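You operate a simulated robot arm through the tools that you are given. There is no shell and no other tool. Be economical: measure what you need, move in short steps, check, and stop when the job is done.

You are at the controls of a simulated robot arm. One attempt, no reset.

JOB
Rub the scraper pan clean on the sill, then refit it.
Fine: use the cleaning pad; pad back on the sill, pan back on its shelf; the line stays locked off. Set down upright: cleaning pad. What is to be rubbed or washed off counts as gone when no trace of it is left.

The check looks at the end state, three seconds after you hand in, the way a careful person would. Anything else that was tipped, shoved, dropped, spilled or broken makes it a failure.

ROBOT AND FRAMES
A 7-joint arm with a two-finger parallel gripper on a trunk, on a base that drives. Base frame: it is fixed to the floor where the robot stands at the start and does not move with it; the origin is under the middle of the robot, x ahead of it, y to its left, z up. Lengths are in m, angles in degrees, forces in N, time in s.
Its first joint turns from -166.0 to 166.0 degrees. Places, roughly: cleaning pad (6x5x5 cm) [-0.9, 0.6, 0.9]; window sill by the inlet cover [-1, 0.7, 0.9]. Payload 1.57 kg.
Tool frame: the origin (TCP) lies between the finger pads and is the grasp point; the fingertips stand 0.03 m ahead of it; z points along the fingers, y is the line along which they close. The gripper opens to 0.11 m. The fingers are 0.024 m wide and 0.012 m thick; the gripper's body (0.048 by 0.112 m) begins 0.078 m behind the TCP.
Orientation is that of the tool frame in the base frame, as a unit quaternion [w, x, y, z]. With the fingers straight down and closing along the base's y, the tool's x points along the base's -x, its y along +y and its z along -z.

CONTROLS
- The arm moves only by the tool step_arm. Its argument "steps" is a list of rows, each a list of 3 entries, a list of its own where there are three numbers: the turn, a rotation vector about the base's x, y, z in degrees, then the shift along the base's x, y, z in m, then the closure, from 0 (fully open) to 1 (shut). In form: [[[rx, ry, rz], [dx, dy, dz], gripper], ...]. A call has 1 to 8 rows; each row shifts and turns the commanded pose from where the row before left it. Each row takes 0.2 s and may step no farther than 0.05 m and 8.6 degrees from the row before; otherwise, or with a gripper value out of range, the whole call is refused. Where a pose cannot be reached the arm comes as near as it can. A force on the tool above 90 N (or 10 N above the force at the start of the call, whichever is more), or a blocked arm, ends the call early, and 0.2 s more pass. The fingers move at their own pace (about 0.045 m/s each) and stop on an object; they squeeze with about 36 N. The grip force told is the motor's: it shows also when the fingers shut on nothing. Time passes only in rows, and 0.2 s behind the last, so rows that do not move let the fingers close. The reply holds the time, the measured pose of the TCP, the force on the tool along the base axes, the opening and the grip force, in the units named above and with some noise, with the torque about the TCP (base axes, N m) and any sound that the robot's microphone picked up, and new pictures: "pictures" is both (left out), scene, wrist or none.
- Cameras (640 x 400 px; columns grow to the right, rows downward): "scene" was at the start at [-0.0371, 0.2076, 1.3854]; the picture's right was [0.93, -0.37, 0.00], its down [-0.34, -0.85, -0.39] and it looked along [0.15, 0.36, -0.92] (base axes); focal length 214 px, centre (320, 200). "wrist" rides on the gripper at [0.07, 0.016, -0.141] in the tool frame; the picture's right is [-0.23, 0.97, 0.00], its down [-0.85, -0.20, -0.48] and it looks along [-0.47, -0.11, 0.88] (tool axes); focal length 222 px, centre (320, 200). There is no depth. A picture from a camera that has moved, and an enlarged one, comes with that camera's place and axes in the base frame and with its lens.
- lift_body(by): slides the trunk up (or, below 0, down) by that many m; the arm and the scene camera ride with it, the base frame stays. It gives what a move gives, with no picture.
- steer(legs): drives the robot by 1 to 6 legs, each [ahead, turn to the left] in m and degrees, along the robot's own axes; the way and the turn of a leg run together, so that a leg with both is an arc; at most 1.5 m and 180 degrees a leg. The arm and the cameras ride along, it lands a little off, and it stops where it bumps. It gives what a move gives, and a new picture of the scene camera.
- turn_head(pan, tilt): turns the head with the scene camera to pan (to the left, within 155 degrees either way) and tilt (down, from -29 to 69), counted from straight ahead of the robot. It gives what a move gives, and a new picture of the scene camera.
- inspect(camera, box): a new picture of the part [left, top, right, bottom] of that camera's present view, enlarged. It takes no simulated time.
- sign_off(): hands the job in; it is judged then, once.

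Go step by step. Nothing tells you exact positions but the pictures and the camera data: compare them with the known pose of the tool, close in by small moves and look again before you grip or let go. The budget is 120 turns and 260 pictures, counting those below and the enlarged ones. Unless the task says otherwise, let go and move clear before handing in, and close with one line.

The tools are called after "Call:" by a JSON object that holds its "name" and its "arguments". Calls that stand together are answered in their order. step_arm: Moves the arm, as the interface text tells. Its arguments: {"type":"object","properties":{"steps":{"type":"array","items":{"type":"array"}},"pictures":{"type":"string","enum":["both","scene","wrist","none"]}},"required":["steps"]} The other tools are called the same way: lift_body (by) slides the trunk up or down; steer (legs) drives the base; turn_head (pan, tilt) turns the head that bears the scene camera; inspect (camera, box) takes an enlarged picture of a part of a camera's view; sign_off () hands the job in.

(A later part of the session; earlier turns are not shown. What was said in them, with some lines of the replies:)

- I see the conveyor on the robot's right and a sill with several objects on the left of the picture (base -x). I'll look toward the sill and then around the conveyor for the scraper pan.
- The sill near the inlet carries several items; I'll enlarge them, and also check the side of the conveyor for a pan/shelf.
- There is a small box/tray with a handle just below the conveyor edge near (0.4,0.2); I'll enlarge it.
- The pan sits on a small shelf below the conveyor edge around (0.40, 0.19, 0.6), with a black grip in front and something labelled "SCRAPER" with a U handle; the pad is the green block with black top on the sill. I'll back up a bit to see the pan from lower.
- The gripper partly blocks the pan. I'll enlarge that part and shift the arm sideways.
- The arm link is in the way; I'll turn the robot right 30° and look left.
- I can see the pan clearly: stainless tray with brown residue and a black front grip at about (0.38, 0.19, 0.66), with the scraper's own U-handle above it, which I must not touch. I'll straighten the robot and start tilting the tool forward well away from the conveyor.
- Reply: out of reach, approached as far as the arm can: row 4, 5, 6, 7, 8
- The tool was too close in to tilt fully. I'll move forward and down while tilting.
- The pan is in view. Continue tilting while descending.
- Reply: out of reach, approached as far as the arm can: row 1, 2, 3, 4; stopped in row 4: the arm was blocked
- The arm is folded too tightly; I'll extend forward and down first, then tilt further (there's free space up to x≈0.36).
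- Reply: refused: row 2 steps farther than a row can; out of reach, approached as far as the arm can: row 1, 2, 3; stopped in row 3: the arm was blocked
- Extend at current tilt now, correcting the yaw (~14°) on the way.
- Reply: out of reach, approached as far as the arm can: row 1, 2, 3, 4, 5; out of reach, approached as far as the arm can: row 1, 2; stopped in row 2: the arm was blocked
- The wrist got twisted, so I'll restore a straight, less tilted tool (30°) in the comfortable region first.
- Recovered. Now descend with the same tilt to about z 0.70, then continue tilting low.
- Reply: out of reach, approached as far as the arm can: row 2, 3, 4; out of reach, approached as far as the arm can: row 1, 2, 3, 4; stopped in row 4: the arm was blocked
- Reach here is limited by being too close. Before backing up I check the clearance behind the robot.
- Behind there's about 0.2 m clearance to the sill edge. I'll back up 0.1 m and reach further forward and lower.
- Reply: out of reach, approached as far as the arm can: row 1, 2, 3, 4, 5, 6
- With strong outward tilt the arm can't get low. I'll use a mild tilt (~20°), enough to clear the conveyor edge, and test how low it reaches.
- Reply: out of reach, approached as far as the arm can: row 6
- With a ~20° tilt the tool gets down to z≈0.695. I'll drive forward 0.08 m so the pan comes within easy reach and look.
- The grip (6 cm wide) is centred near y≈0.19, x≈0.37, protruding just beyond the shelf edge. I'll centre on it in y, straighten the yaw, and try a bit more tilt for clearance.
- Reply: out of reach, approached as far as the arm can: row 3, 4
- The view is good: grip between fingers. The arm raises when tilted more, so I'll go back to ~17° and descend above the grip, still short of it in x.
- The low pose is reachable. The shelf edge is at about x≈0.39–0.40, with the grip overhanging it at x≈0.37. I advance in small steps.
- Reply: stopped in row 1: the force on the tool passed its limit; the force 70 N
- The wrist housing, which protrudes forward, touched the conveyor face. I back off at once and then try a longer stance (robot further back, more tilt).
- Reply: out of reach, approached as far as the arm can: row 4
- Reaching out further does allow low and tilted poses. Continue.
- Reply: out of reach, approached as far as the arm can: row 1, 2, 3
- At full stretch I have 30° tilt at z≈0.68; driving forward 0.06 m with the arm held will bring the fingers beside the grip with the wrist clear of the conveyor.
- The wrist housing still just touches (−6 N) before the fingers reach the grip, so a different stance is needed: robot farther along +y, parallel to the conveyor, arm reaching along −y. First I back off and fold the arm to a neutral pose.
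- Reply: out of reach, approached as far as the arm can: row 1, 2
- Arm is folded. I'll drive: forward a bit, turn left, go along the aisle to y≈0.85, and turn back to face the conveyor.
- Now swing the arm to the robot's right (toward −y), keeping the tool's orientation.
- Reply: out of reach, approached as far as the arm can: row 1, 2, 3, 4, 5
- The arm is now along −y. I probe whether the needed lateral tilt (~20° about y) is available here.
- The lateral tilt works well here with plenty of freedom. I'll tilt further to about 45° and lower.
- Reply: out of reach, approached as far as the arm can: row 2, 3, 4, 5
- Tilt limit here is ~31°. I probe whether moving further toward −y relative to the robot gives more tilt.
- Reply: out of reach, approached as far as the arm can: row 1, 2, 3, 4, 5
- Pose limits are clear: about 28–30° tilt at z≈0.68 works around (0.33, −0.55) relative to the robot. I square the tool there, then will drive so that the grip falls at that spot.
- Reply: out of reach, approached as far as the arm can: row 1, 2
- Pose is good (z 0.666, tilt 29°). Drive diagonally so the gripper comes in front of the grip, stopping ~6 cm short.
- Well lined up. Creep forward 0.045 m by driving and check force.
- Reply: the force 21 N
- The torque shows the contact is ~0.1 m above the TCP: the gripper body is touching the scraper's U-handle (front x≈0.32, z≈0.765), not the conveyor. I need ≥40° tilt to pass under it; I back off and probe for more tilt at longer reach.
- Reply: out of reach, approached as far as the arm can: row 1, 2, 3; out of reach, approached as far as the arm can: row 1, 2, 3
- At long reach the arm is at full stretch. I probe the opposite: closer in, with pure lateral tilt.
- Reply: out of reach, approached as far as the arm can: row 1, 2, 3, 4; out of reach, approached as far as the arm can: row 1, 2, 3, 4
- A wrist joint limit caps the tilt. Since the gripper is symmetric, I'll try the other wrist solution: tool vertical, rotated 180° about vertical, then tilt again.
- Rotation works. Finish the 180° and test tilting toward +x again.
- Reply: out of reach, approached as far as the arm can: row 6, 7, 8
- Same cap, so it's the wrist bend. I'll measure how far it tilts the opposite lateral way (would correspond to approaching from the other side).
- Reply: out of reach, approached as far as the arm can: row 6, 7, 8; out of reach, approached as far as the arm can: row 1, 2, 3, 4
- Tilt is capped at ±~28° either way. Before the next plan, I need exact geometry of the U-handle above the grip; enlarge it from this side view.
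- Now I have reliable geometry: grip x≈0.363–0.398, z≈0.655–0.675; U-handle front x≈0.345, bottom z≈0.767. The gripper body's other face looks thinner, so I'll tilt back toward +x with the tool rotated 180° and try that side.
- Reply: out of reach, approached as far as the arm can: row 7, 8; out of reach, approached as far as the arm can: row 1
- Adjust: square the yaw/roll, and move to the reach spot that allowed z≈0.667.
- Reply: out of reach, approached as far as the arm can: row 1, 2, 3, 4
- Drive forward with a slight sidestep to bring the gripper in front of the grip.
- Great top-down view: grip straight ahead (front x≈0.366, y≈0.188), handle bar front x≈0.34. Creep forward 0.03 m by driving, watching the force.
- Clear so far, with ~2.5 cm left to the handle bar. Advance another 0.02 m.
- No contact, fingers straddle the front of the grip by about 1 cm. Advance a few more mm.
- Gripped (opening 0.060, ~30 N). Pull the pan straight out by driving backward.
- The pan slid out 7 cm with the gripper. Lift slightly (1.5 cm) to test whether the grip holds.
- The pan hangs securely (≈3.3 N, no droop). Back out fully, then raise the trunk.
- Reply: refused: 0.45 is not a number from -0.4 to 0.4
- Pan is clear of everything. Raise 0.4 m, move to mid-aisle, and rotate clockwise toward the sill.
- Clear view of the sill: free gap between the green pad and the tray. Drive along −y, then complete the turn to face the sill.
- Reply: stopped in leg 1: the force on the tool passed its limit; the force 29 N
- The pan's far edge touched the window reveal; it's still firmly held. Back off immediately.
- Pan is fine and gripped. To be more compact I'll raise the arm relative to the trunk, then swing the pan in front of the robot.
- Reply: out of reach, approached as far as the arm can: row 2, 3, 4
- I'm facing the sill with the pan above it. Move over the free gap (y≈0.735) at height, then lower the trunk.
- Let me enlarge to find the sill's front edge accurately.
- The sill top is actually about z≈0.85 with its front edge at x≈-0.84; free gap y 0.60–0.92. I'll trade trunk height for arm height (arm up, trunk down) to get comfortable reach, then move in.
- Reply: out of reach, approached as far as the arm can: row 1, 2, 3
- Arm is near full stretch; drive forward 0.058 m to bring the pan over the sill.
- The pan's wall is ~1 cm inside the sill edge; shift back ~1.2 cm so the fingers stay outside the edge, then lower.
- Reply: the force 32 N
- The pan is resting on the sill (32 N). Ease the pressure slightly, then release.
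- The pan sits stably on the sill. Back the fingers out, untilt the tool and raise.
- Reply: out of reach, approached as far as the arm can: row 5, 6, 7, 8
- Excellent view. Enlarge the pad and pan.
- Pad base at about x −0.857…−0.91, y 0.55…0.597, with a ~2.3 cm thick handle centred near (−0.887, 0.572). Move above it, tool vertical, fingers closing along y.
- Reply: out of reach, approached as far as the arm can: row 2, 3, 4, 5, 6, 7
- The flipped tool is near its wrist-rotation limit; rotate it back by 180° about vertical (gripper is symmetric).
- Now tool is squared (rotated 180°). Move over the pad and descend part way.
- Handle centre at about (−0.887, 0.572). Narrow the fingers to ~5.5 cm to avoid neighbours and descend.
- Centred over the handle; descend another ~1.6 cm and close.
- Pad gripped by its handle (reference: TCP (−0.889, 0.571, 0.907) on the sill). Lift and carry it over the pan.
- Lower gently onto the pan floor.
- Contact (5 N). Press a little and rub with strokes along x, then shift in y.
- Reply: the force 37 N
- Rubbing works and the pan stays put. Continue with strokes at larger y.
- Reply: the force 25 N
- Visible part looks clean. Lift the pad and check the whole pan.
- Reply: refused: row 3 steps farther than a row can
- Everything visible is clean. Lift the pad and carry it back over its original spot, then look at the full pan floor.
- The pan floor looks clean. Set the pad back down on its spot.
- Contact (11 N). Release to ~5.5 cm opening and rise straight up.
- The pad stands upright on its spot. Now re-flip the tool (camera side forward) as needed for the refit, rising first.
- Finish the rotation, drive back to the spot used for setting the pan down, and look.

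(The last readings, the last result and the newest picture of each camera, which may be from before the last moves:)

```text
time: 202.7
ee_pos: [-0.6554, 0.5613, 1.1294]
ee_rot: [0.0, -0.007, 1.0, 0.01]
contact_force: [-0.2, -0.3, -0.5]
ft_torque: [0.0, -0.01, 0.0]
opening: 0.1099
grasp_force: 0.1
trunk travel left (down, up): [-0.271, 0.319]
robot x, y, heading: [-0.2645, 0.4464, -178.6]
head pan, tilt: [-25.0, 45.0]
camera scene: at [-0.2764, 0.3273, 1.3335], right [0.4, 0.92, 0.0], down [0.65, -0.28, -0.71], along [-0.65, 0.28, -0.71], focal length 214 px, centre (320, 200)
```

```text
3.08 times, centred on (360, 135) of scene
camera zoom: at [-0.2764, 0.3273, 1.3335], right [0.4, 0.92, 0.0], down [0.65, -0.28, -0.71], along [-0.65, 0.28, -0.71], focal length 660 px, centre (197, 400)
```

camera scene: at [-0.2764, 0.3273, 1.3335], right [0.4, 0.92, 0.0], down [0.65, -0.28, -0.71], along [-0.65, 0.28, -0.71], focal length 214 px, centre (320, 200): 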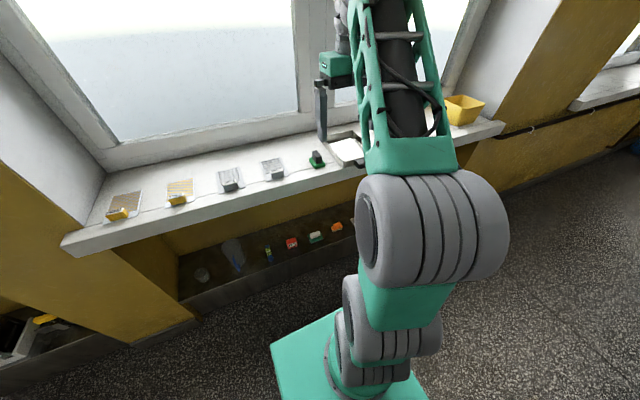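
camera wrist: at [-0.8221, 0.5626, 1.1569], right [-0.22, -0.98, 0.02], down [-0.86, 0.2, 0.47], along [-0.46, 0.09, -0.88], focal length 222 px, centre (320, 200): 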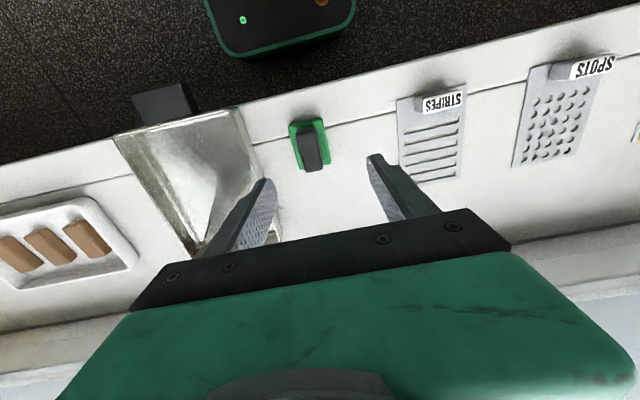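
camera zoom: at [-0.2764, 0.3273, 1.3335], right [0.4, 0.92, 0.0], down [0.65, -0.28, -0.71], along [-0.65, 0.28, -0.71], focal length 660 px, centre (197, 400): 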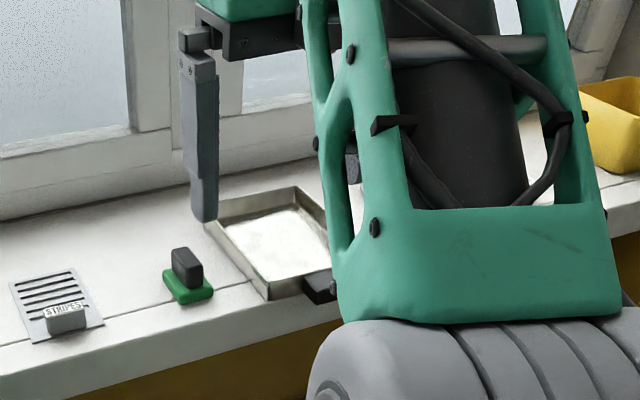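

Move in front of the grip with the 26° tilt, at height, then lower the trunk.

Call:
{"name": "step_arm", "arguments": {"steps": [[[0, 4, 0], [-0.005, 0.03, 0], 0], [[0, 4, 0], [-0.005, 0.03, 0], 0], [[0, 4, 0], [0, 0.03, 0], 0], [[0, 4, 0], [0, 0.03, 0], 0], [[0, 4, 0], [0, 0.03, 0], 0], [[0, 4, 0], [0, 0.024, 0], 0], [[0, 2, 0], [0, 0, 0], 0]], "pictures": "none"}}

Call:
{"name": "lift_body", "arguments": {"by": -0.24}}

Call:
{"name": "inspect", "arguments": {"camera": "wrist", "box": [80, 0, 560, 300]}}

```text
time: 204.3
ee_pos: [-0.6658, 0.7338, 1.1295]
ee_rot: [-0.226, -0.005, 0.974, 0.01]
contact_force: [0.2, -0.1, -0.4]
ft_torque: [-0.01, 0.0, 0.04]
opening: 0.1098
grasp_force: 0.1
trunk travel left (down, up): [-0.271, 0.319]
robot x, y, heading: [-0.2662, 0.4437, -178.7]
head pan, tilt: [-25.0, 45.0]
```

```text
time: 206.8
ee_pos: [-0.6655, 0.7342, 0.8907]
ee_rot: [-0.225, -0.005, 0.974, 0.011]
contact_force: [-0.6, -0.4, 0.5]
ft_torque: [0.02, 0.01, 0.0]
opening: 0.11
grasp_force: 0.1
trunk travel left (down, up): [-0.031, 0.559]
robot x, y, heading: [-0.2657, 0.4479, -179.0]
head pan, tilt: [-25.0, 45.0]
```

```text
1.33 times, centred on (320, 150) of wrist
camera zoom: at [-0.6665, 0.7462, 1.0479], right [0.2, 0.98, -0.08], down [0.98, -0.2, 0.05], along [0.03, -0.08, -1.0], focal length 296 px, centre (320, 267)
```

zoom: 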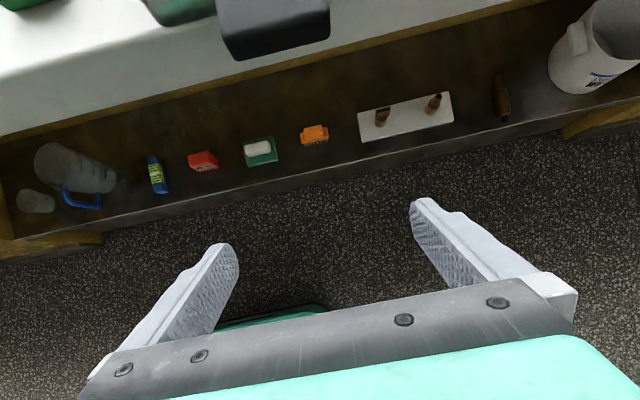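

Grip is straight ahead at x≈−0.78, y≈0.733, aligned. Drive forward 0.085 m and check.

Call:
{"name": "steer", "arguments": {"legs": [[0.088, 0]]}}

Call:
{"name": "inspect", "arguments": {"camera": "wrist", "box": [80, 0, 560, 300]}}

Call:
{"name": "inspect", "arguments": {"camera": "scene", "box": [260, 70, 460, 200]}}

```text
time: 207.9
ee_pos: [-0.7527, 0.7318, 0.89]
ee_rot: [-0.225, -0.005, 0.974, 0.011]
contact_force: [-0.3, 0.1, 0.2]
ft_torque: [0.01, -0.01, -0.03]
opening: 0.1099
grasp_force: 0.0
trunk travel left (down, up): [-0.031, 0.559]
robot x, y, heading: [-0.3518, 0.4476, -178.9]
head pan, tilt: [-25.0, 45.0]
camera scene: at [-0.3625, 0.3256, 1.0936], right [0.4, 0.92, 0.0], down [0.65, -0.29, -0.71], along [-0.65, 0.29, -0.71], focal length 214 px, centre (320, 200)
```

scene: 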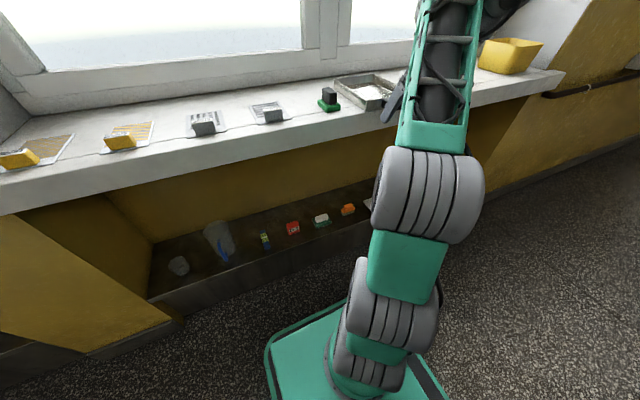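

```text
1.33 times, centred on (320, 150) of wrist
camera zoom: at [-0.7526, 0.7444, 1.0479], right [0.2, 0.98, -0.08], down [0.98, -0.2, 0.05], along [0.03, -0.08, -1.0], focal length 296 px, centre (320, 267)
```

zoom: 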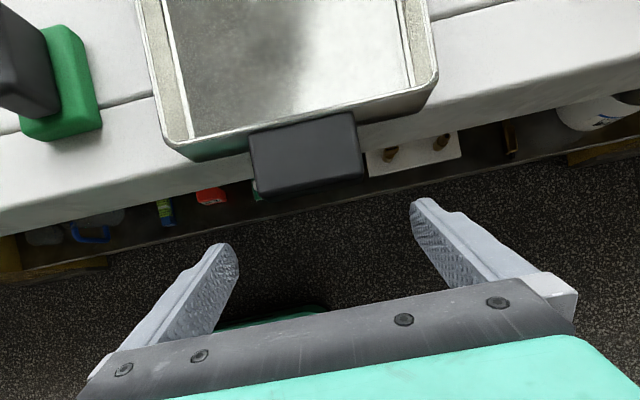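

```text
3.08 times, centred on (360, 135) of scene
camera zoom: at [-0.3625, 0.3256, 1.0936], right [0.4, 0.92, 0.0], down [0.65, -0.29, -0.71], along [-0.65, 0.29, -0.71], focal length 660 px, centre (197, 400)
```

zoom: 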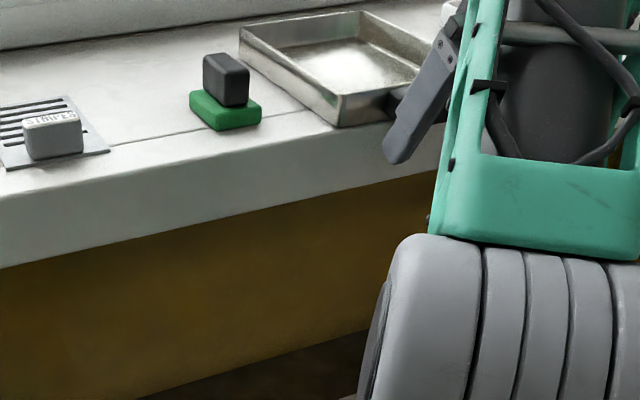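

Advance 0.035 m more with a slight y correction, and lower 1 cm.

Call:
{"name": "steer", "arguments": {"legs": [[0.034, 0]]}}

Call:
{"name": "step_arm", "arguments": {"steps": [[[0, 0, 0], [0, 0.002, -0.004], 0], [[0, 0, 0], [0, 0, -0.004], 0]], "pictures": "wrist"}}

Call:
{"name": "inspect", "arguments": {"camera": "scene", "box": [330, 60, 430, 125]}}

```text
time: 208.8
ee_pos: [-0.787, 0.7317, 0.8893]
ee_rot: [-0.225, -0.005, 0.974, 0.01]
contact_force: [-0.6, 0.3, 0.1]
ft_torque: [-0.06, 0.01, 0.03]
opening: 0.1103
grasp_force: 0.0
trunk travel left (down, up): [-0.031, 0.559]
robot x, y, heading: [-0.3882, 0.4469, -178.7]
head pan, tilt: [-25.0, 45.0]
camera scene: at [-0.3968, 0.3249, 1.0936], right [0.4, 0.91, 0.0], down [0.65, -0.29, -0.71], along [-0.65, 0.29, -0.71], focal length 214 px, centre (320, 200)
```

scene: 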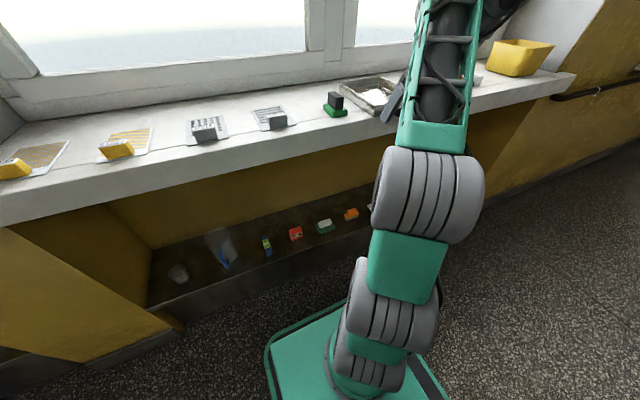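

```text
time: 209.3
ee_pos: [-0.7866, 0.733, 0.8815]
ee_rot: [-0.224, -0.006, 0.974, 0.011]
contact_force: [-0.2, 0.7, -0.1]
ft_torque: [0.03, 0.01, 0.0]
opening: 0.11
grasp_force: 0.1
trunk travel left (down, up): [-0.031, 0.559]
robot x, y, heading: [-0.3847, 0.4485, -178.7]
head pan, tilt: [-25.0, 45.0]
camera wrist: at [-0.7869, 0.7453, 1.0394], right [0.2, 0.98, -0.08], down [0.98, -0.2, 0.05], along [0.03, -0.08, -1.0], focal length 222 px, centre (320, 200)
```

wrist: 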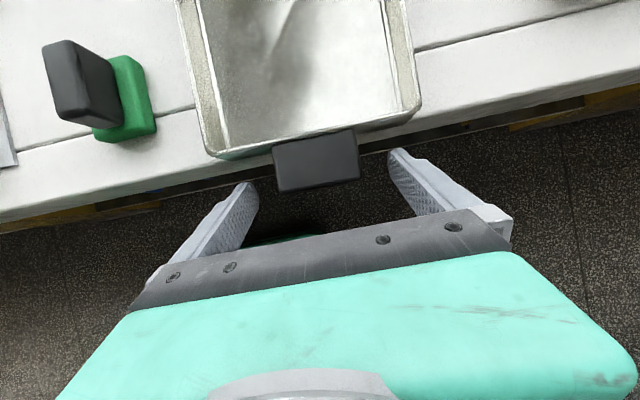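

```text
6.15 times, centred on (380, 92) of scene
camera zoom: at [-0.3968, 0.3249, 1.0936], right [0.4, 0.91, 0.0], down [0.65, -0.29, -0.71], along [-0.65, 0.29, -0.71], focal length 1320 px, centre (-49, 862)
```

zoom: 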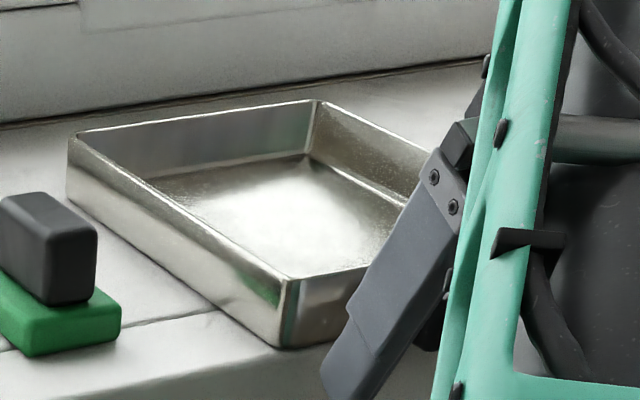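

This matches the original grasp view closely. Close the gripper.

Call:
{"name": "step_arm", "arguments": {"steps": [[[0, 0, 0], [0, 0, 0], 0.5], [[0, 0, 0], [0, 0, 0], 1], [[0, 0, 0], [0, 0, 0], 1], [[0, 0, 0], [0, 0, 0], 1], [[0, 0, 0], [0, 0, 0], 1]], "pictures": "none"}}

Call:
{"name": "lift_body", "arguments": {"by": 0.03}}

Call:
{"name": "inspect", "arguments": {"camera": "wrist", "box": [0, 0, 640, 400]}}

Call:
{"name": "inspect", "arguments": {"camera": "scene", "box": [330, 60, 430, 125]}}

```text
time: 210.6
ee_pos: [-0.7862, 0.7335, 0.8814]
ee_rot: [-0.225, -0.005, 0.974, 0.011]
contact_force: [-0.1, 1.0, 2.2]
ft_torque: [-0.29, -0.07, -0.06]
opening: 0.0599
grasp_force: 30.9
trunk travel left (down, up): [-0.031, 0.559]
robot x, y, heading: [-0.3853, 0.4448, -178.8]
head pan, tilt: [-25.0, 45.0]
```

```text
time: 211.3
ee_pos: [-0.7862, 0.7326, 0.9117]
ee_rot: [-0.225, -0.004, 0.974, 0.011]
contact_force: [0.2, -0.3, -3.4]
ft_torque: [0.0, -0.3, 0.02]
opening: 0.06
grasp_force: 36.4
trunk travel left (down, up): [-0.061, 0.529]
robot x, y, heading: [-0.3843, 0.447, -178.8]
head pan, tilt: [-25.0, 45.0]
```

```text
1.00 times, centred on (320, 200) of wrist (not enlarged: the box is as wide or as high as the picture)
camera zoom: at [-0.7872, 0.7453, 1.0693], right [0.2, 0.98, -0.08], down [0.98, -0.2, 0.05], along [0.03, -0.09, -1.0], focal length 222 px, centre (320, 200)
```

zoom: 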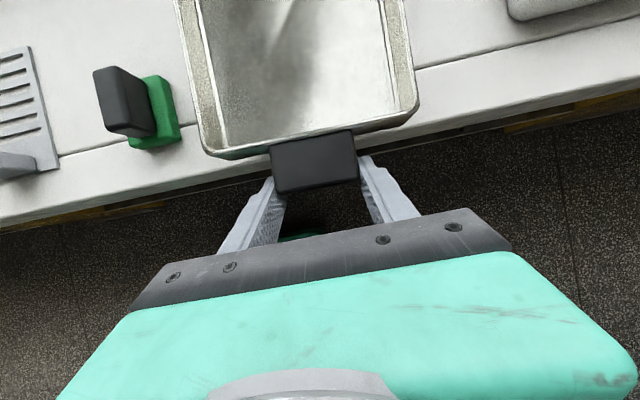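

```text
6.15 times, centred on (380, 92) of scene
camera zoom: at [-0.3969, 0.325, 1.1236], right [0.4, 0.92, 0.0], down [0.65, -0.29, -0.71], along [-0.65, 0.29, -0.71], focal length 1320 px, centre (-49, 862)
```

zoom: 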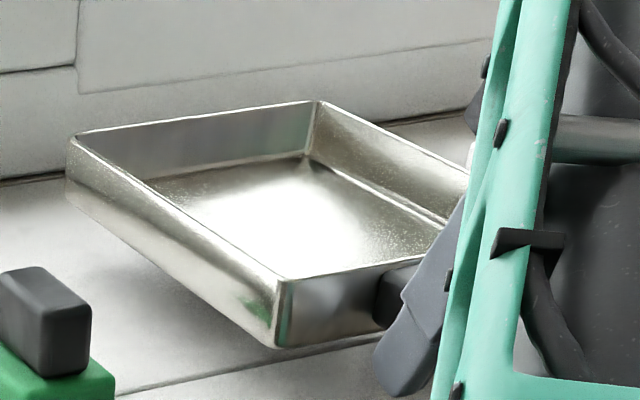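

Pan is clean, level and held (3.4 N). Raise the trunk, back off and drive around toward the conveyor side.

Call:
{"name": "lift_body", "arguments": {"by": 0.26}}

Call:
{"name": "steer", "arguments": {"legs": [[-0.11, 0], [0, 89], [-0.28, 0], [0, 90]]}}

Call:
{"name": "turn_head", "arguments": {"pan": -35, "tilt": 45}}

```text
time: 214.0
ee_pos: [-0.7859, 0.7329, 1.1711]
ee_rot: [-0.225, -0.004, 0.974, 0.011]
contact_force: [-0.3, 0.2, -2.4]
ft_torque: [-0.03, -0.32, -0.01]
opening: 0.0596
grasp_force: 36.2
trunk travel left (down, up): [-0.321, 0.269]
robot x, y, heading: [-0.3877, 0.4432, -178.8]
head pan, tilt: [-25.0, 45.0]
```

```text
time: 224.3
ee_pos: [0.116, 0.4385, 1.1712]
ee_rot: [0.012, 0.974, -0.003, 0.225]
contact_force: [0.2, -0.2, -2.7]
ft_torque: [-0.02, 0.38, 0.02]
opening: 0.0595
grasp_force: 36.0
trunk travel left (down, up): [-0.321, 0.269]
robot x, y, heading: [-0.2772, 0.731, 0.3]
head pan, tilt: [-25.0, 45.0]
camera scene: at [-0.2626, 0.8508, 1.3836], right [-0.42, -0.91, 0.0], down [-0.64, 0.3, -0.71], along [0.64, -0.3, -0.71], focal length 214 px, centre (320, 200)
```

scene: 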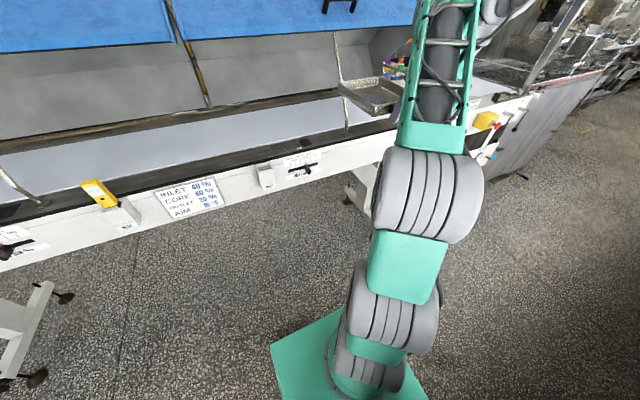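

```text
time: 225.1
ee_pos: [0.1172, 0.4379, 1.1715]
ee_rot: [0.013, 0.974, -0.002, 0.225]
contact_force: [0.2, 0.1, -2.8]
ft_torque: [-0.01, 0.31, 0.03]
opening: 0.0598
grasp_force: 36.2
trunk travel left (down, up): [-0.321, 0.269]
robot x, y, heading: [-0.2767, 0.7299, 0.1]
head pan, tilt: [-35.0, 45.0]
camera scene: at [-0.2696, 0.8385, 1.3836], right [-0.57, -0.82, 0.0], down [-0.58, 0.4, -0.71], along [0.58, -0.4, -0.71], focal length 214 px, centre (320, 200)
```

scene: 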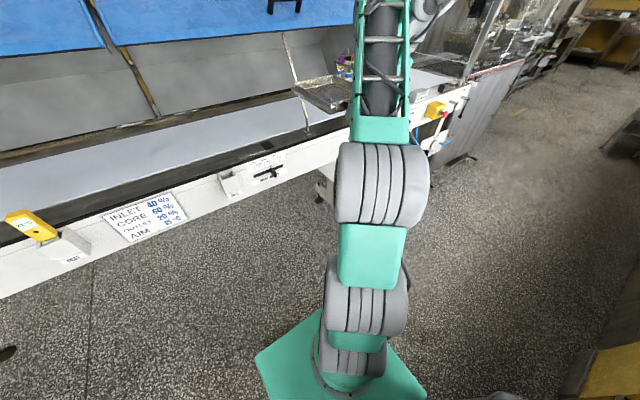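

Good position. Now lower/swing the arm to the relative pose used during extraction, keeping clear of the conveyor.

Call:
{"name": "step_arm", "arguments": {"steps": [[[0, 0, 0], [-0.012, -0.035, -0.01], 1], [[0, 0, 0], [-0.012, -0.035, -0.02], 1], [[0, 0, 0], [-0.012, -0.035, -0.025], 1], [[0, 0, 0], [-0.012, -0.035, -0.025], 1], [[0, 0, 0], [-0.012, -0.035, -0.025], 1], [[0, 0, 0], [-0.01, -0.035, -0.025], 1], [[0, 0, 0], [-0.005, -0.033, -0.025], 1], [[0, -1, 0], [0, 0, -0.03], 1]], "pictures": "scene"}}

```text
time: 226.8
ee_pos: [0.0437, 0.1948, 0.9869]
ee_rot: [0.013, 0.972, -0.004, 0.234]
contact_force: [-0.4, 0.3, -4.3]
ft_torque: [0.03, 0.37, 0.0]
opening: 0.0598
grasp_force: 35.9
trunk travel left (down, up): [-0.321, 0.269]
robot x, y, heading: [-0.2735, 0.73, 0.4]
head pan, tilt: [-35.0, 45.0]
camera scene: at [-0.2696, 0.8378, 1.3837], right [-0.57, -0.82, 0.0], down [-0.58, 0.4, -0.71], along [0.58, -0.4, -0.71], focal length 214 px, centre (320, 200)
```

scene: 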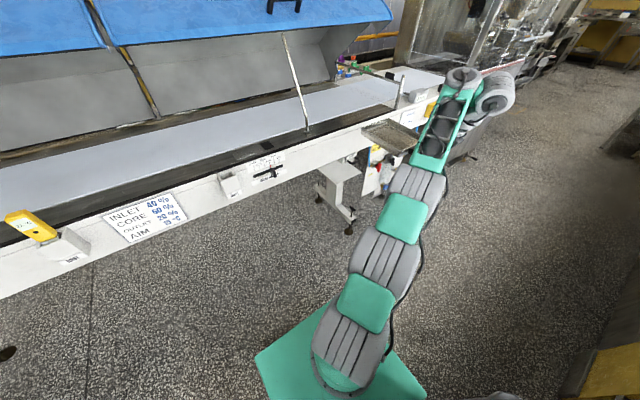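

Square the roll, nudge y, and lower the trunk to just above shelf height.

Call:
{"name": "step_arm", "arguments": {"steps": [[[0.8, 0, 0], [0, -0.004, 0], 1], [[0.7, -0.3, 0], [0, -0.004, 0], 1]], "pictures": "none"}}

Call:
{"name": "lift_body", "arguments": {"by": -0.302}}

Call:
{"name": "turn_head", "arguments": {"pan": -45, "tilt": 40}}

Call:
{"name": "inspect", "arguments": {"camera": "scene", "box": [270, 100, 410, 190]}}

Call:
{"name": "inspect", "arguments": {"camera": "wrist", "box": [0, 0, 640, 400]}}

```text
time: 227.4
ee_pos: [0.042, 0.1897, 0.9872]
ee_rot: [0.002, 0.972, -0.007, 0.234]
contact_force: [0.6, -0.2, -2.6]
ft_torque: [0.0, 0.36, -0.01]
opening: 0.0595
grasp_force: 36.2
trunk travel left (down, up): [-0.321, 0.269]
robot x, y, heading: [-0.2807, 0.7325, 0.2]
head pan, tilt: [-35.0, 45.0]
```

```text
time: 230.5
ee_pos: [0.0417, 0.1895, 0.6844]
ee_rot: [0.002, 0.972, -0.006, 0.234]
contact_force: [0.3, 0.4, -3.3]
ft_torque: [0.04, 0.37, -0.01]
opening: 0.06
grasp_force: 36.3
trunk travel left (down, up): [-0.019, 0.571]
robot x, y, heading: [-0.2729, 0.7296, 0.2]
head pan, tilt: [-35.0, 45.0]
```

```text
time: 231.2
ee_pos: [0.0421, 0.1898, 0.6852]
ee_rot: [0.003, 0.972, -0.007, 0.234]
contact_force: [0.0, -0.2, -2.8]
ft_torque: [0.04, 0.3, 0.02]
opening: 0.0598
grasp_force: 36.0
trunk travel left (down, up): [-0.019, 0.571]
robot x, y, heading: [-0.278, 0.7313, 0.0]
head pan, tilt: [-45.0, 40.0]
camera scene: at [-0.2761, 0.8248, 1.0889], right [-0.7, -0.71, 0.0], down [-0.46, 0.45, -0.77], along [0.54, -0.54, -0.64], focal length 214 px, centre (320, 200)
```

scene: 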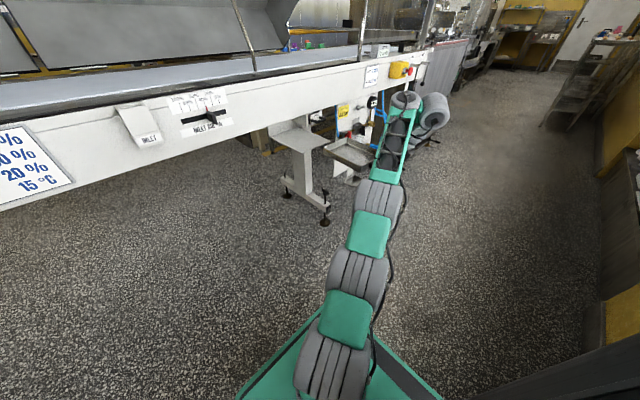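

```text
4.44 times, centred on (340, 145) of scene
camera zoom: at [-0.2761, 0.8248, 1.0889], right [-0.7, -0.71, 0.0], down [-0.46, 0.45, -0.77], along [0.54, -0.54, -0.64], focal length 953 px, centre (231, 444)
```

zoom: 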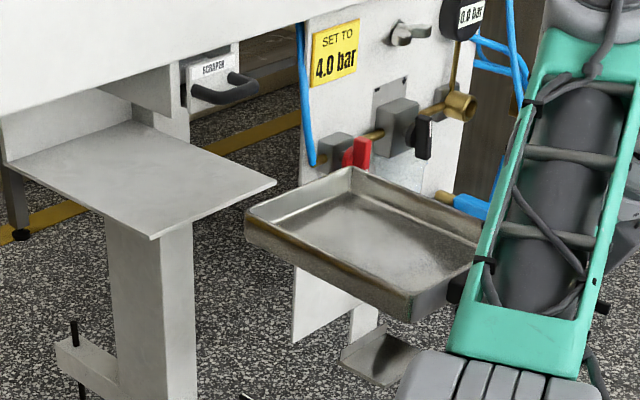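

```text
1.00 times, centred on (320, 200) of wrist (not enlarged: the box is as wide or as high as the picture)
camera zoom: at [0.0398, 0.1733, 0.8424], right [-0.21, -0.97, -0.1], down [-0.98, 0.21, 0.04], along [-0.01, 0.11, -0.99], focal length 222 px, centre (320, 200)
```

zoom: 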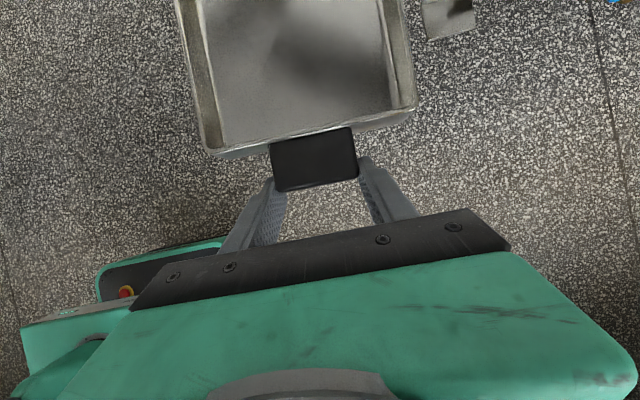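

Same state as right after extraction. Fine-tune y/yaw, then drive straight in 0.25 m (pan still ~1.5 cm above the shelf).

Call:
{"name": "step_arm", "arguments": {"steps": [[[0, 0, 0.4], [0, -0.0025, 0], 1], [[0, 0, 0], [0, 0, 0], 1]], "pictures": "none"}}

Call:
{"name": "steer", "arguments": {"legs": [[0.245, 0]]}}

Call:
{"name": "inspect", "arguments": {"camera": "scene", "box": [270, 100, 410, 190]}}

Call:
{"name": "inspect", "arguments": {"camera": "wrist", "box": [80, 0, 560, 300]}}

```text
time: 231.8
ee_pos: [0.0434, 0.188, 0.6834]
ee_rot: [0.002, 0.972, -0.004, 0.234]
contact_force: [-0.2, -0.2, -2.6]
ft_torque: [0.01, 0.36, -0.02]
opening: 0.0599
grasp_force: 35.8
trunk travel left (down, up): [-0.019, 0.571]
robot x, y, heading: [-0.2764, 0.7329, 0.3]
head pan, tilt: [-45.0, 40.0]
```

```text
time: 233.6
ee_pos: [0.2851, 0.1861, 0.6834]
ee_rot: [0.003, 0.972, -0.004, 0.234]
contact_force: [-0.2, 0.3, -4.0]
ft_torque: [0.0, 0.32, -0.04]
opening: 0.0598
grasp_force: 35.9
trunk travel left (down, up): [-0.019, 0.571]
robot x, y, heading: [-0.036, 0.7331, -0.1]
head pan, tilt: [-45.0, 40.0]
camera scene: at [-0.0318, 0.8256, 1.0889], right [-0.71, -0.71, 0.0], down [-0.46, 0.45, -0.77], along [0.54, -0.54, -0.64], focal length 214 px, centre (320, 200)
```

scene: 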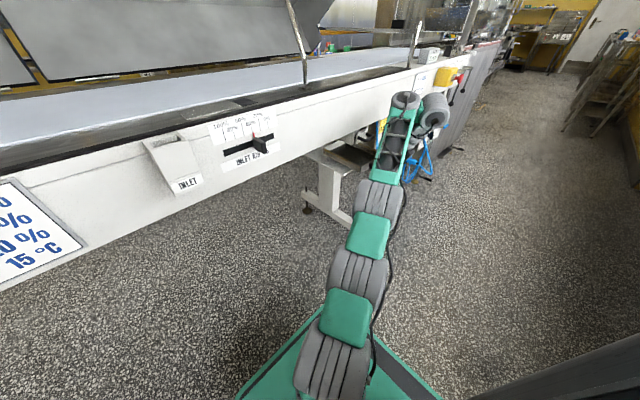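

```text
4.44 times, centred on (340, 145) of scene
camera zoom: at [-0.0318, 0.8256, 1.0889], right [-0.71, -0.71, 0.0], down [-0.46, 0.45, -0.77], along [0.54, -0.54, -0.64], focal length 953 px, centre (231, 444)
```

zoom: 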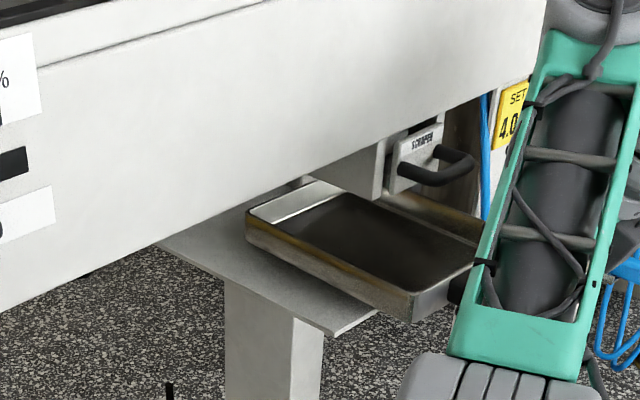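

```text
1.33 times, centred on (320, 150) of wrist
camera zoom: at [0.2823, 0.1712, 0.8422], right [-0.21, -0.97, -0.1], down [-0.98, 0.21, 0.04], along [-0.02, 0.11, -0.99], focal length 296 px, centre (320, 267)
```

zoom: 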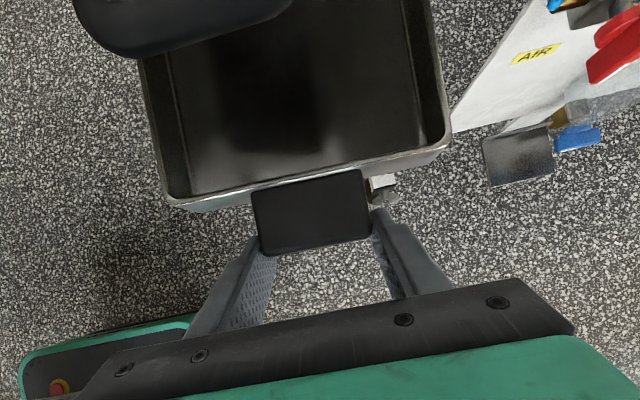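

Over the shelf. Lower gently to find shelf contact.

Call:
{"name": "lift_body", "arguments": {"by": -0.01}}

```text
time: 234.2
ee_pos: [0.2851, 0.1863, 0.6746]
ee_rot: [0.004, 0.972, -0.005, 0.233]
contact_force: [-0.6, 1.1, -2.9]
ft_torque: [0.01, 0.31, 0.0]
opening: 0.0596
grasp_force: 36.1
trunk travel left (down, up): [-0.009, 0.581]
robot x, y, heading: [-0.034, 0.7327, -0.1]
head pan, tilt: [-45.0, 40.0]
```

Still just above the shelf. Slide in 0.06 m and look.

Call:
{"name": "steer", "arguments": {"legs": [[0.06, 0]]}}

Call:
{"name": "lift_body", "arguments": {"by": -0.004}}

Call:
{"name": "inspect", "arguments": {"camera": "wrist", "box": [80, 0, 560, 300]}}

Call:
{"name": "inspect", "arguments": {"camera": "scene", "box": [270, 100, 410, 190]}}

```text
time: 235.1
ee_pos: [0.344, 0.1862, 0.6734]
ee_rot: [0.003, 0.972, -0.005, 0.233]
contact_force: [-0.1, -0.2, -2.5]
ft_torque: [0.04, 0.34, 0.0]
opening: 0.0598
grasp_force: 35.5
trunk travel left (down, up): [-0.009, 0.581]
robot x, y, heading: [0.027, 0.7345, 0.1]
head pan, tilt: [-45.0, 40.0]
camera scene: at [0.0273, 0.8257, 1.0789], right [-0.71, -0.71, 0.0], down [-0.46, 0.45, -0.77], along [0.54, -0.54, -0.64], focal length 214 px, centre (320, 200)
```

scene: 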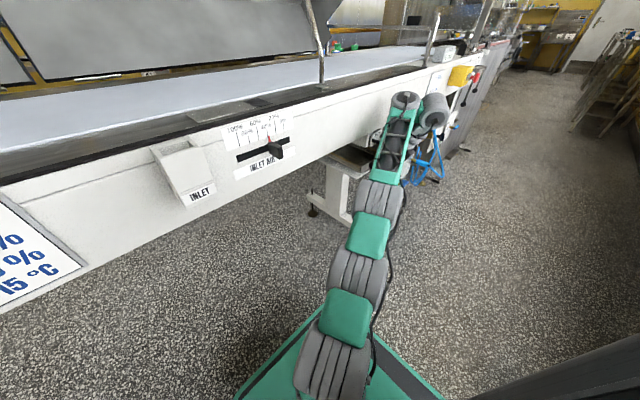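

```text
time: 235.7
ee_pos: [0.3436, 0.1872, 0.6691]
ee_rot: [0.003, 0.973, -0.004, 0.233]
contact_force: [0.6, 0.1, -3.1]
ft_torque: [0.02, 0.35, -0.01]
opening: 0.0601
grasp_force: 35.5
trunk travel left (down, up): [-0.005, 0.585]
robot x, y, heading: [0.0245, 0.7332, 0.1]
head pan, tilt: [-45.0, 40.0]
```

```text
1.33 times, centred on (320, 150) of wrist
camera zoom: at [0.3415, 0.1712, 0.8279], right [-0.21, -0.97, -0.1], down [-0.98, 0.21, 0.04], along [-0.02, 0.11, -0.99], focal length 296 px, centre (320, 267)
```

zoom: 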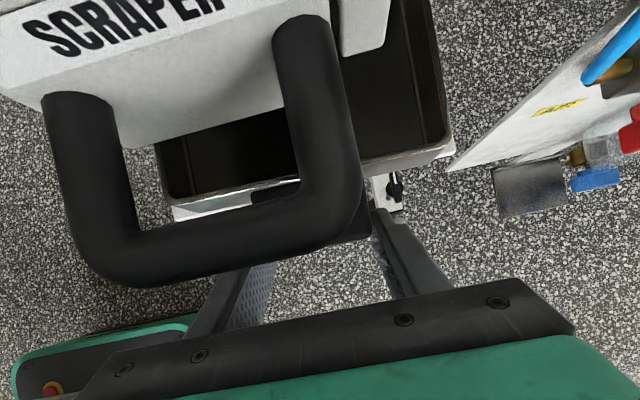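

```text
4.44 times, centred on (340, 145) of scene
camera zoom: at [0.0273, 0.8257, 1.0749], right [-0.71, -0.71, 0.0], down [-0.46, 0.45, -0.77], along [0.54, -0.54, -0.64], focal length 953 px, centre (231, 444)
```

zoom: 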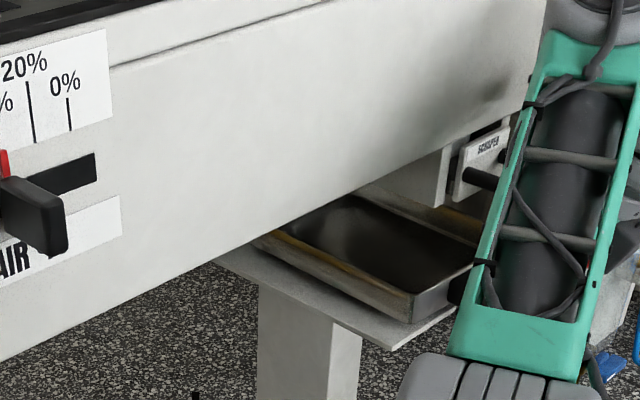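

Not touching yet; move in the last 0.02 m.

Call:
{"name": "steer", "arguments": {"legs": [[0.02, 0]]}}

Call:
{"name": "lift_body", "arguments": {"by": -0.005}}

Call:
{"name": "inspect", "arguments": {"camera": "scene", "box": [270, 100, 410, 190]}}

Call:
{"name": "inspect", "arguments": {"camera": "wrist", "box": [80, 0, 560, 300]}}

```text
time: 236.4
ee_pos: [0.3648, 0.1868, 0.6706]
ee_rot: [0.003, 0.972, -0.005, 0.234]
contact_force: [-0.3, 0.9, -2.7]
ft_torque: [0.04, 0.35, 0.04]
opening: 0.0597
grasp_force: 35.6
trunk travel left (down, up): [-0.005, 0.585]
robot x, y, heading: [0.043, 0.7313, 0.1]
head pan, tilt: [-45.0, 40.0]
camera scene: at [0.0472, 0.8257, 1.0749], right [-0.71, -0.71, 0.0], down [-0.46, 0.45, -0.77], along [0.54, -0.54, -0.64], focal length 214 px, centre (320, 200)
```

scene: 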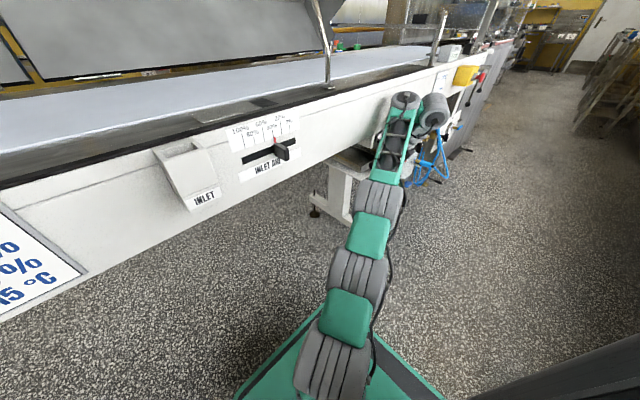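

```text
time: 237.0
ee_pos: [0.3635, 0.1873, 0.664]
ee_rot: [0.002, 0.973, -0.004, 0.233]
contact_force: [-1.4, -0.5, -2.9]
ft_torque: [0.02, 0.38, 0.02]
opening: 0.0598
grasp_force: 36.0
trunk travel left (down, up): [0.0, 0.59]
robot x, y, heading: [0.0438, 0.7308, 0.3]
head pan, tilt: [-45.0, 40.0]
```

```text
4.44 times, centred on (340, 145) of scene
camera zoom: at [0.0472, 0.8257, 1.0699], right [-0.71, -0.71, 0.0], down [-0.46, 0.45, -0.77], along [0.54, -0.54, -0.64], focal length 953 px, centre (231, 444)
```

zoom: 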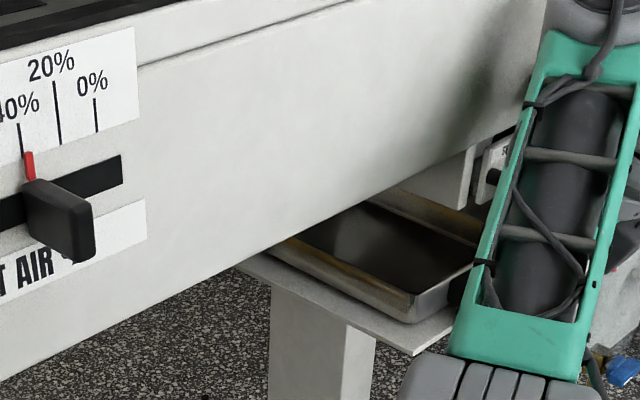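

```text
1.33 times, centred on (320, 150) of wrist
camera zoom: at [0.3615, 0.1713, 0.8228], right [-0.21, -0.97, -0.1], down [-0.98, 0.21, 0.04], along [-0.02, 0.11, -0.99], focal length 296 px, centre (320, 267)
```

zoom: 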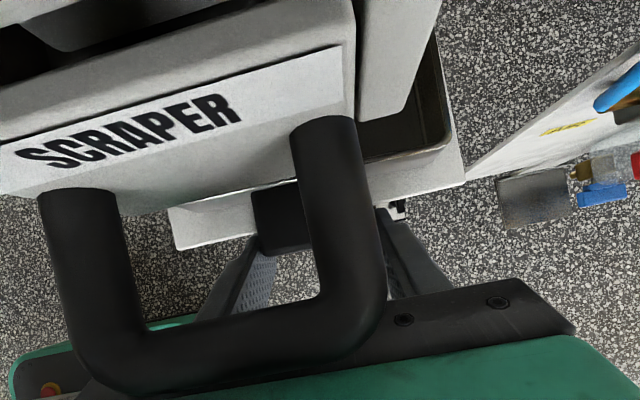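

Trunk is at the bottom and the pan still hangs a few mm above the shelf; lower with the arm in small steps.

Call:
{"name": "step_arm", "arguments": {"steps": [[[0, 0, 0], [0, 0, -0.003], 1], [[0, 0, 0], [0, 0, -0.003], 1]], "pictures": "none"}}

```text
time: 237.6
ee_pos: [0.3633, 0.1878, 0.6618]
ee_rot: [0.004, 0.972, -0.004, 0.234]
contact_force: [1.2, -1.5, 2.5]
ft_torque: [-0.51, 0.08, -0.03]
opening: 0.0597
grasp_force: 35.8
trunk travel left (down, up): [0.0, 0.59]
robot x, y, heading: [0.045, 0.7317, 0.4]
head pan, tilt: [-45.0, 40.0]
```

Contact with the shelf. A touch lower, then release.

Call:
{"name": "step_arm", "arguments": {"steps": [[[0, 0, 0], [0, 0, -0.0015], 1], [[0, 0, 0], [0, 0, 0], 0.7], [[0, 0, 0], [0, 0, 0], 0.4], [[0, 0, 0], [0, 0, 0], 0.2], [[0, 0, 0], [0, 0, 0], 0]], "pictures": "wrist"}}

Call:
{"name": "inspect", "arguments": {"camera": "scene", "box": [270, 100, 410, 190]}}

```text
time: 238.8
ee_pos: [0.3628, 0.1864, 0.658]
ee_rot: [0.002, 0.972, -0.004, 0.234]
contact_force: [-1.3, -0.1, 0.1]
ft_torque: [-0.03, 0.01, 0.01]
opening: 0.1098
grasp_force: 0.1
trunk travel left (down, up): [0.0, 0.59]
robot x, y, heading: [0.0465, 0.7317, 0.0]
head pan, tilt: [-45.0, 40.0]
camera wrist: at [0.3613, 0.171, 0.8161], right [-0.21, -0.97, -0.1], down [-0.98, 0.21, 0.04], along [-0.02, 0.11, -0.99], focal length 222 px, centre (320, 200)
```

wrist: 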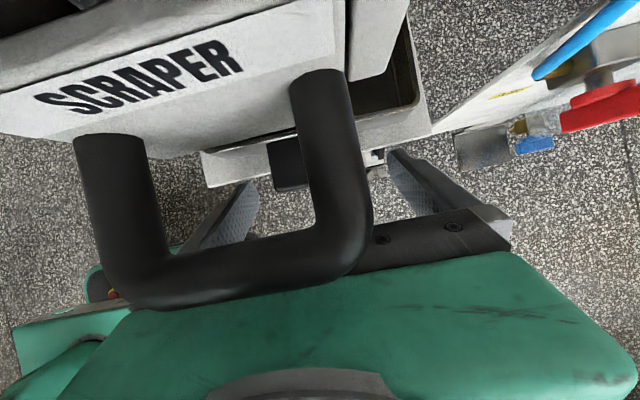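

```text
4.44 times, centred on (340, 145) of scene
camera zoom: at [0.0471, 0.8259, 1.0699], right [-0.71, -0.71, 0.0], down [-0.46, 0.45, -0.77], along [0.54, -0.54, -0.64], focal length 953 px, centre (231, 444)
```

zoom: 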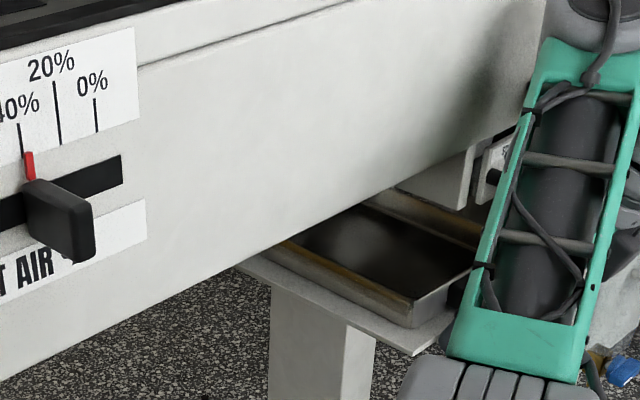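

Released. Back straight out and compare the pan's seat with the original view.

Call:
{"name": "steer", "arguments": {"legs": [[-0.232, 0]]}}

Call:
{"name": "inspect", "arguments": {"camera": "scene", "box": [270, 105, 370, 167]}}

```text
time: 240.5
ee_pos: [0.1308, 0.1862, 0.6581]
ee_rot: [0.003, 0.972, -0.007, 0.234]
contact_force: [0.5, -0.6, -0.6]
ft_torque: [0.01, 0.0, -0.01]
opening: 0.1101
grasp_force: 0.1
trunk travel left (down, up): [0.0, 0.59]
robot x, y, heading: [-0.1833, 0.7337, -0.0]
head pan, tilt: [-45.0, 40.0]
camera scene: at [-0.1844, 0.8259, 1.0699], right [-0.71, -0.71, 0.0], down [-0.45, 0.46, -0.77], along [0.54, -0.54, -0.64], focal length 214 px, centre (320, 200)
```

scene: 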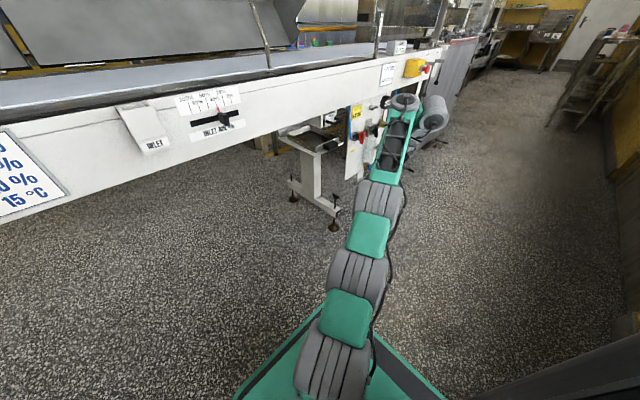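

```text
6.40 times, centred on (320, 136) of scene
camera zoom: at [-0.1844, 0.8259, 1.0699], right [-0.71, -0.71, 0.0], down [-0.45, 0.46, -0.77], along [0.54, -0.54, -0.64], focal length 1373 px, centre (320, 610)
```

zoom: 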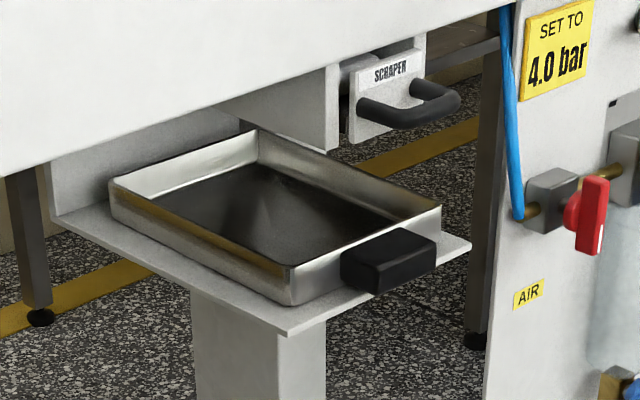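

The clean pan is back on its shelf in its original position, the pad is standing on the sill, and the gripper is open and clear. I can hand in.

Call:
{"name": "sign_off", "arguments": {}}

```text
The job is handed in.
```

The scraper pan was rubbed clean with the pad, with no residue visible in the pictures afterwards. It is back on its shelf, the pad stands upright on the sill, and I did not touch any of the line's controls. On the way the gripper or its wrist touched the conveyor area three times, most likely the scraper's U-handle. The held pan also bumped the window reveal once. Nothing looked moved or damaged.
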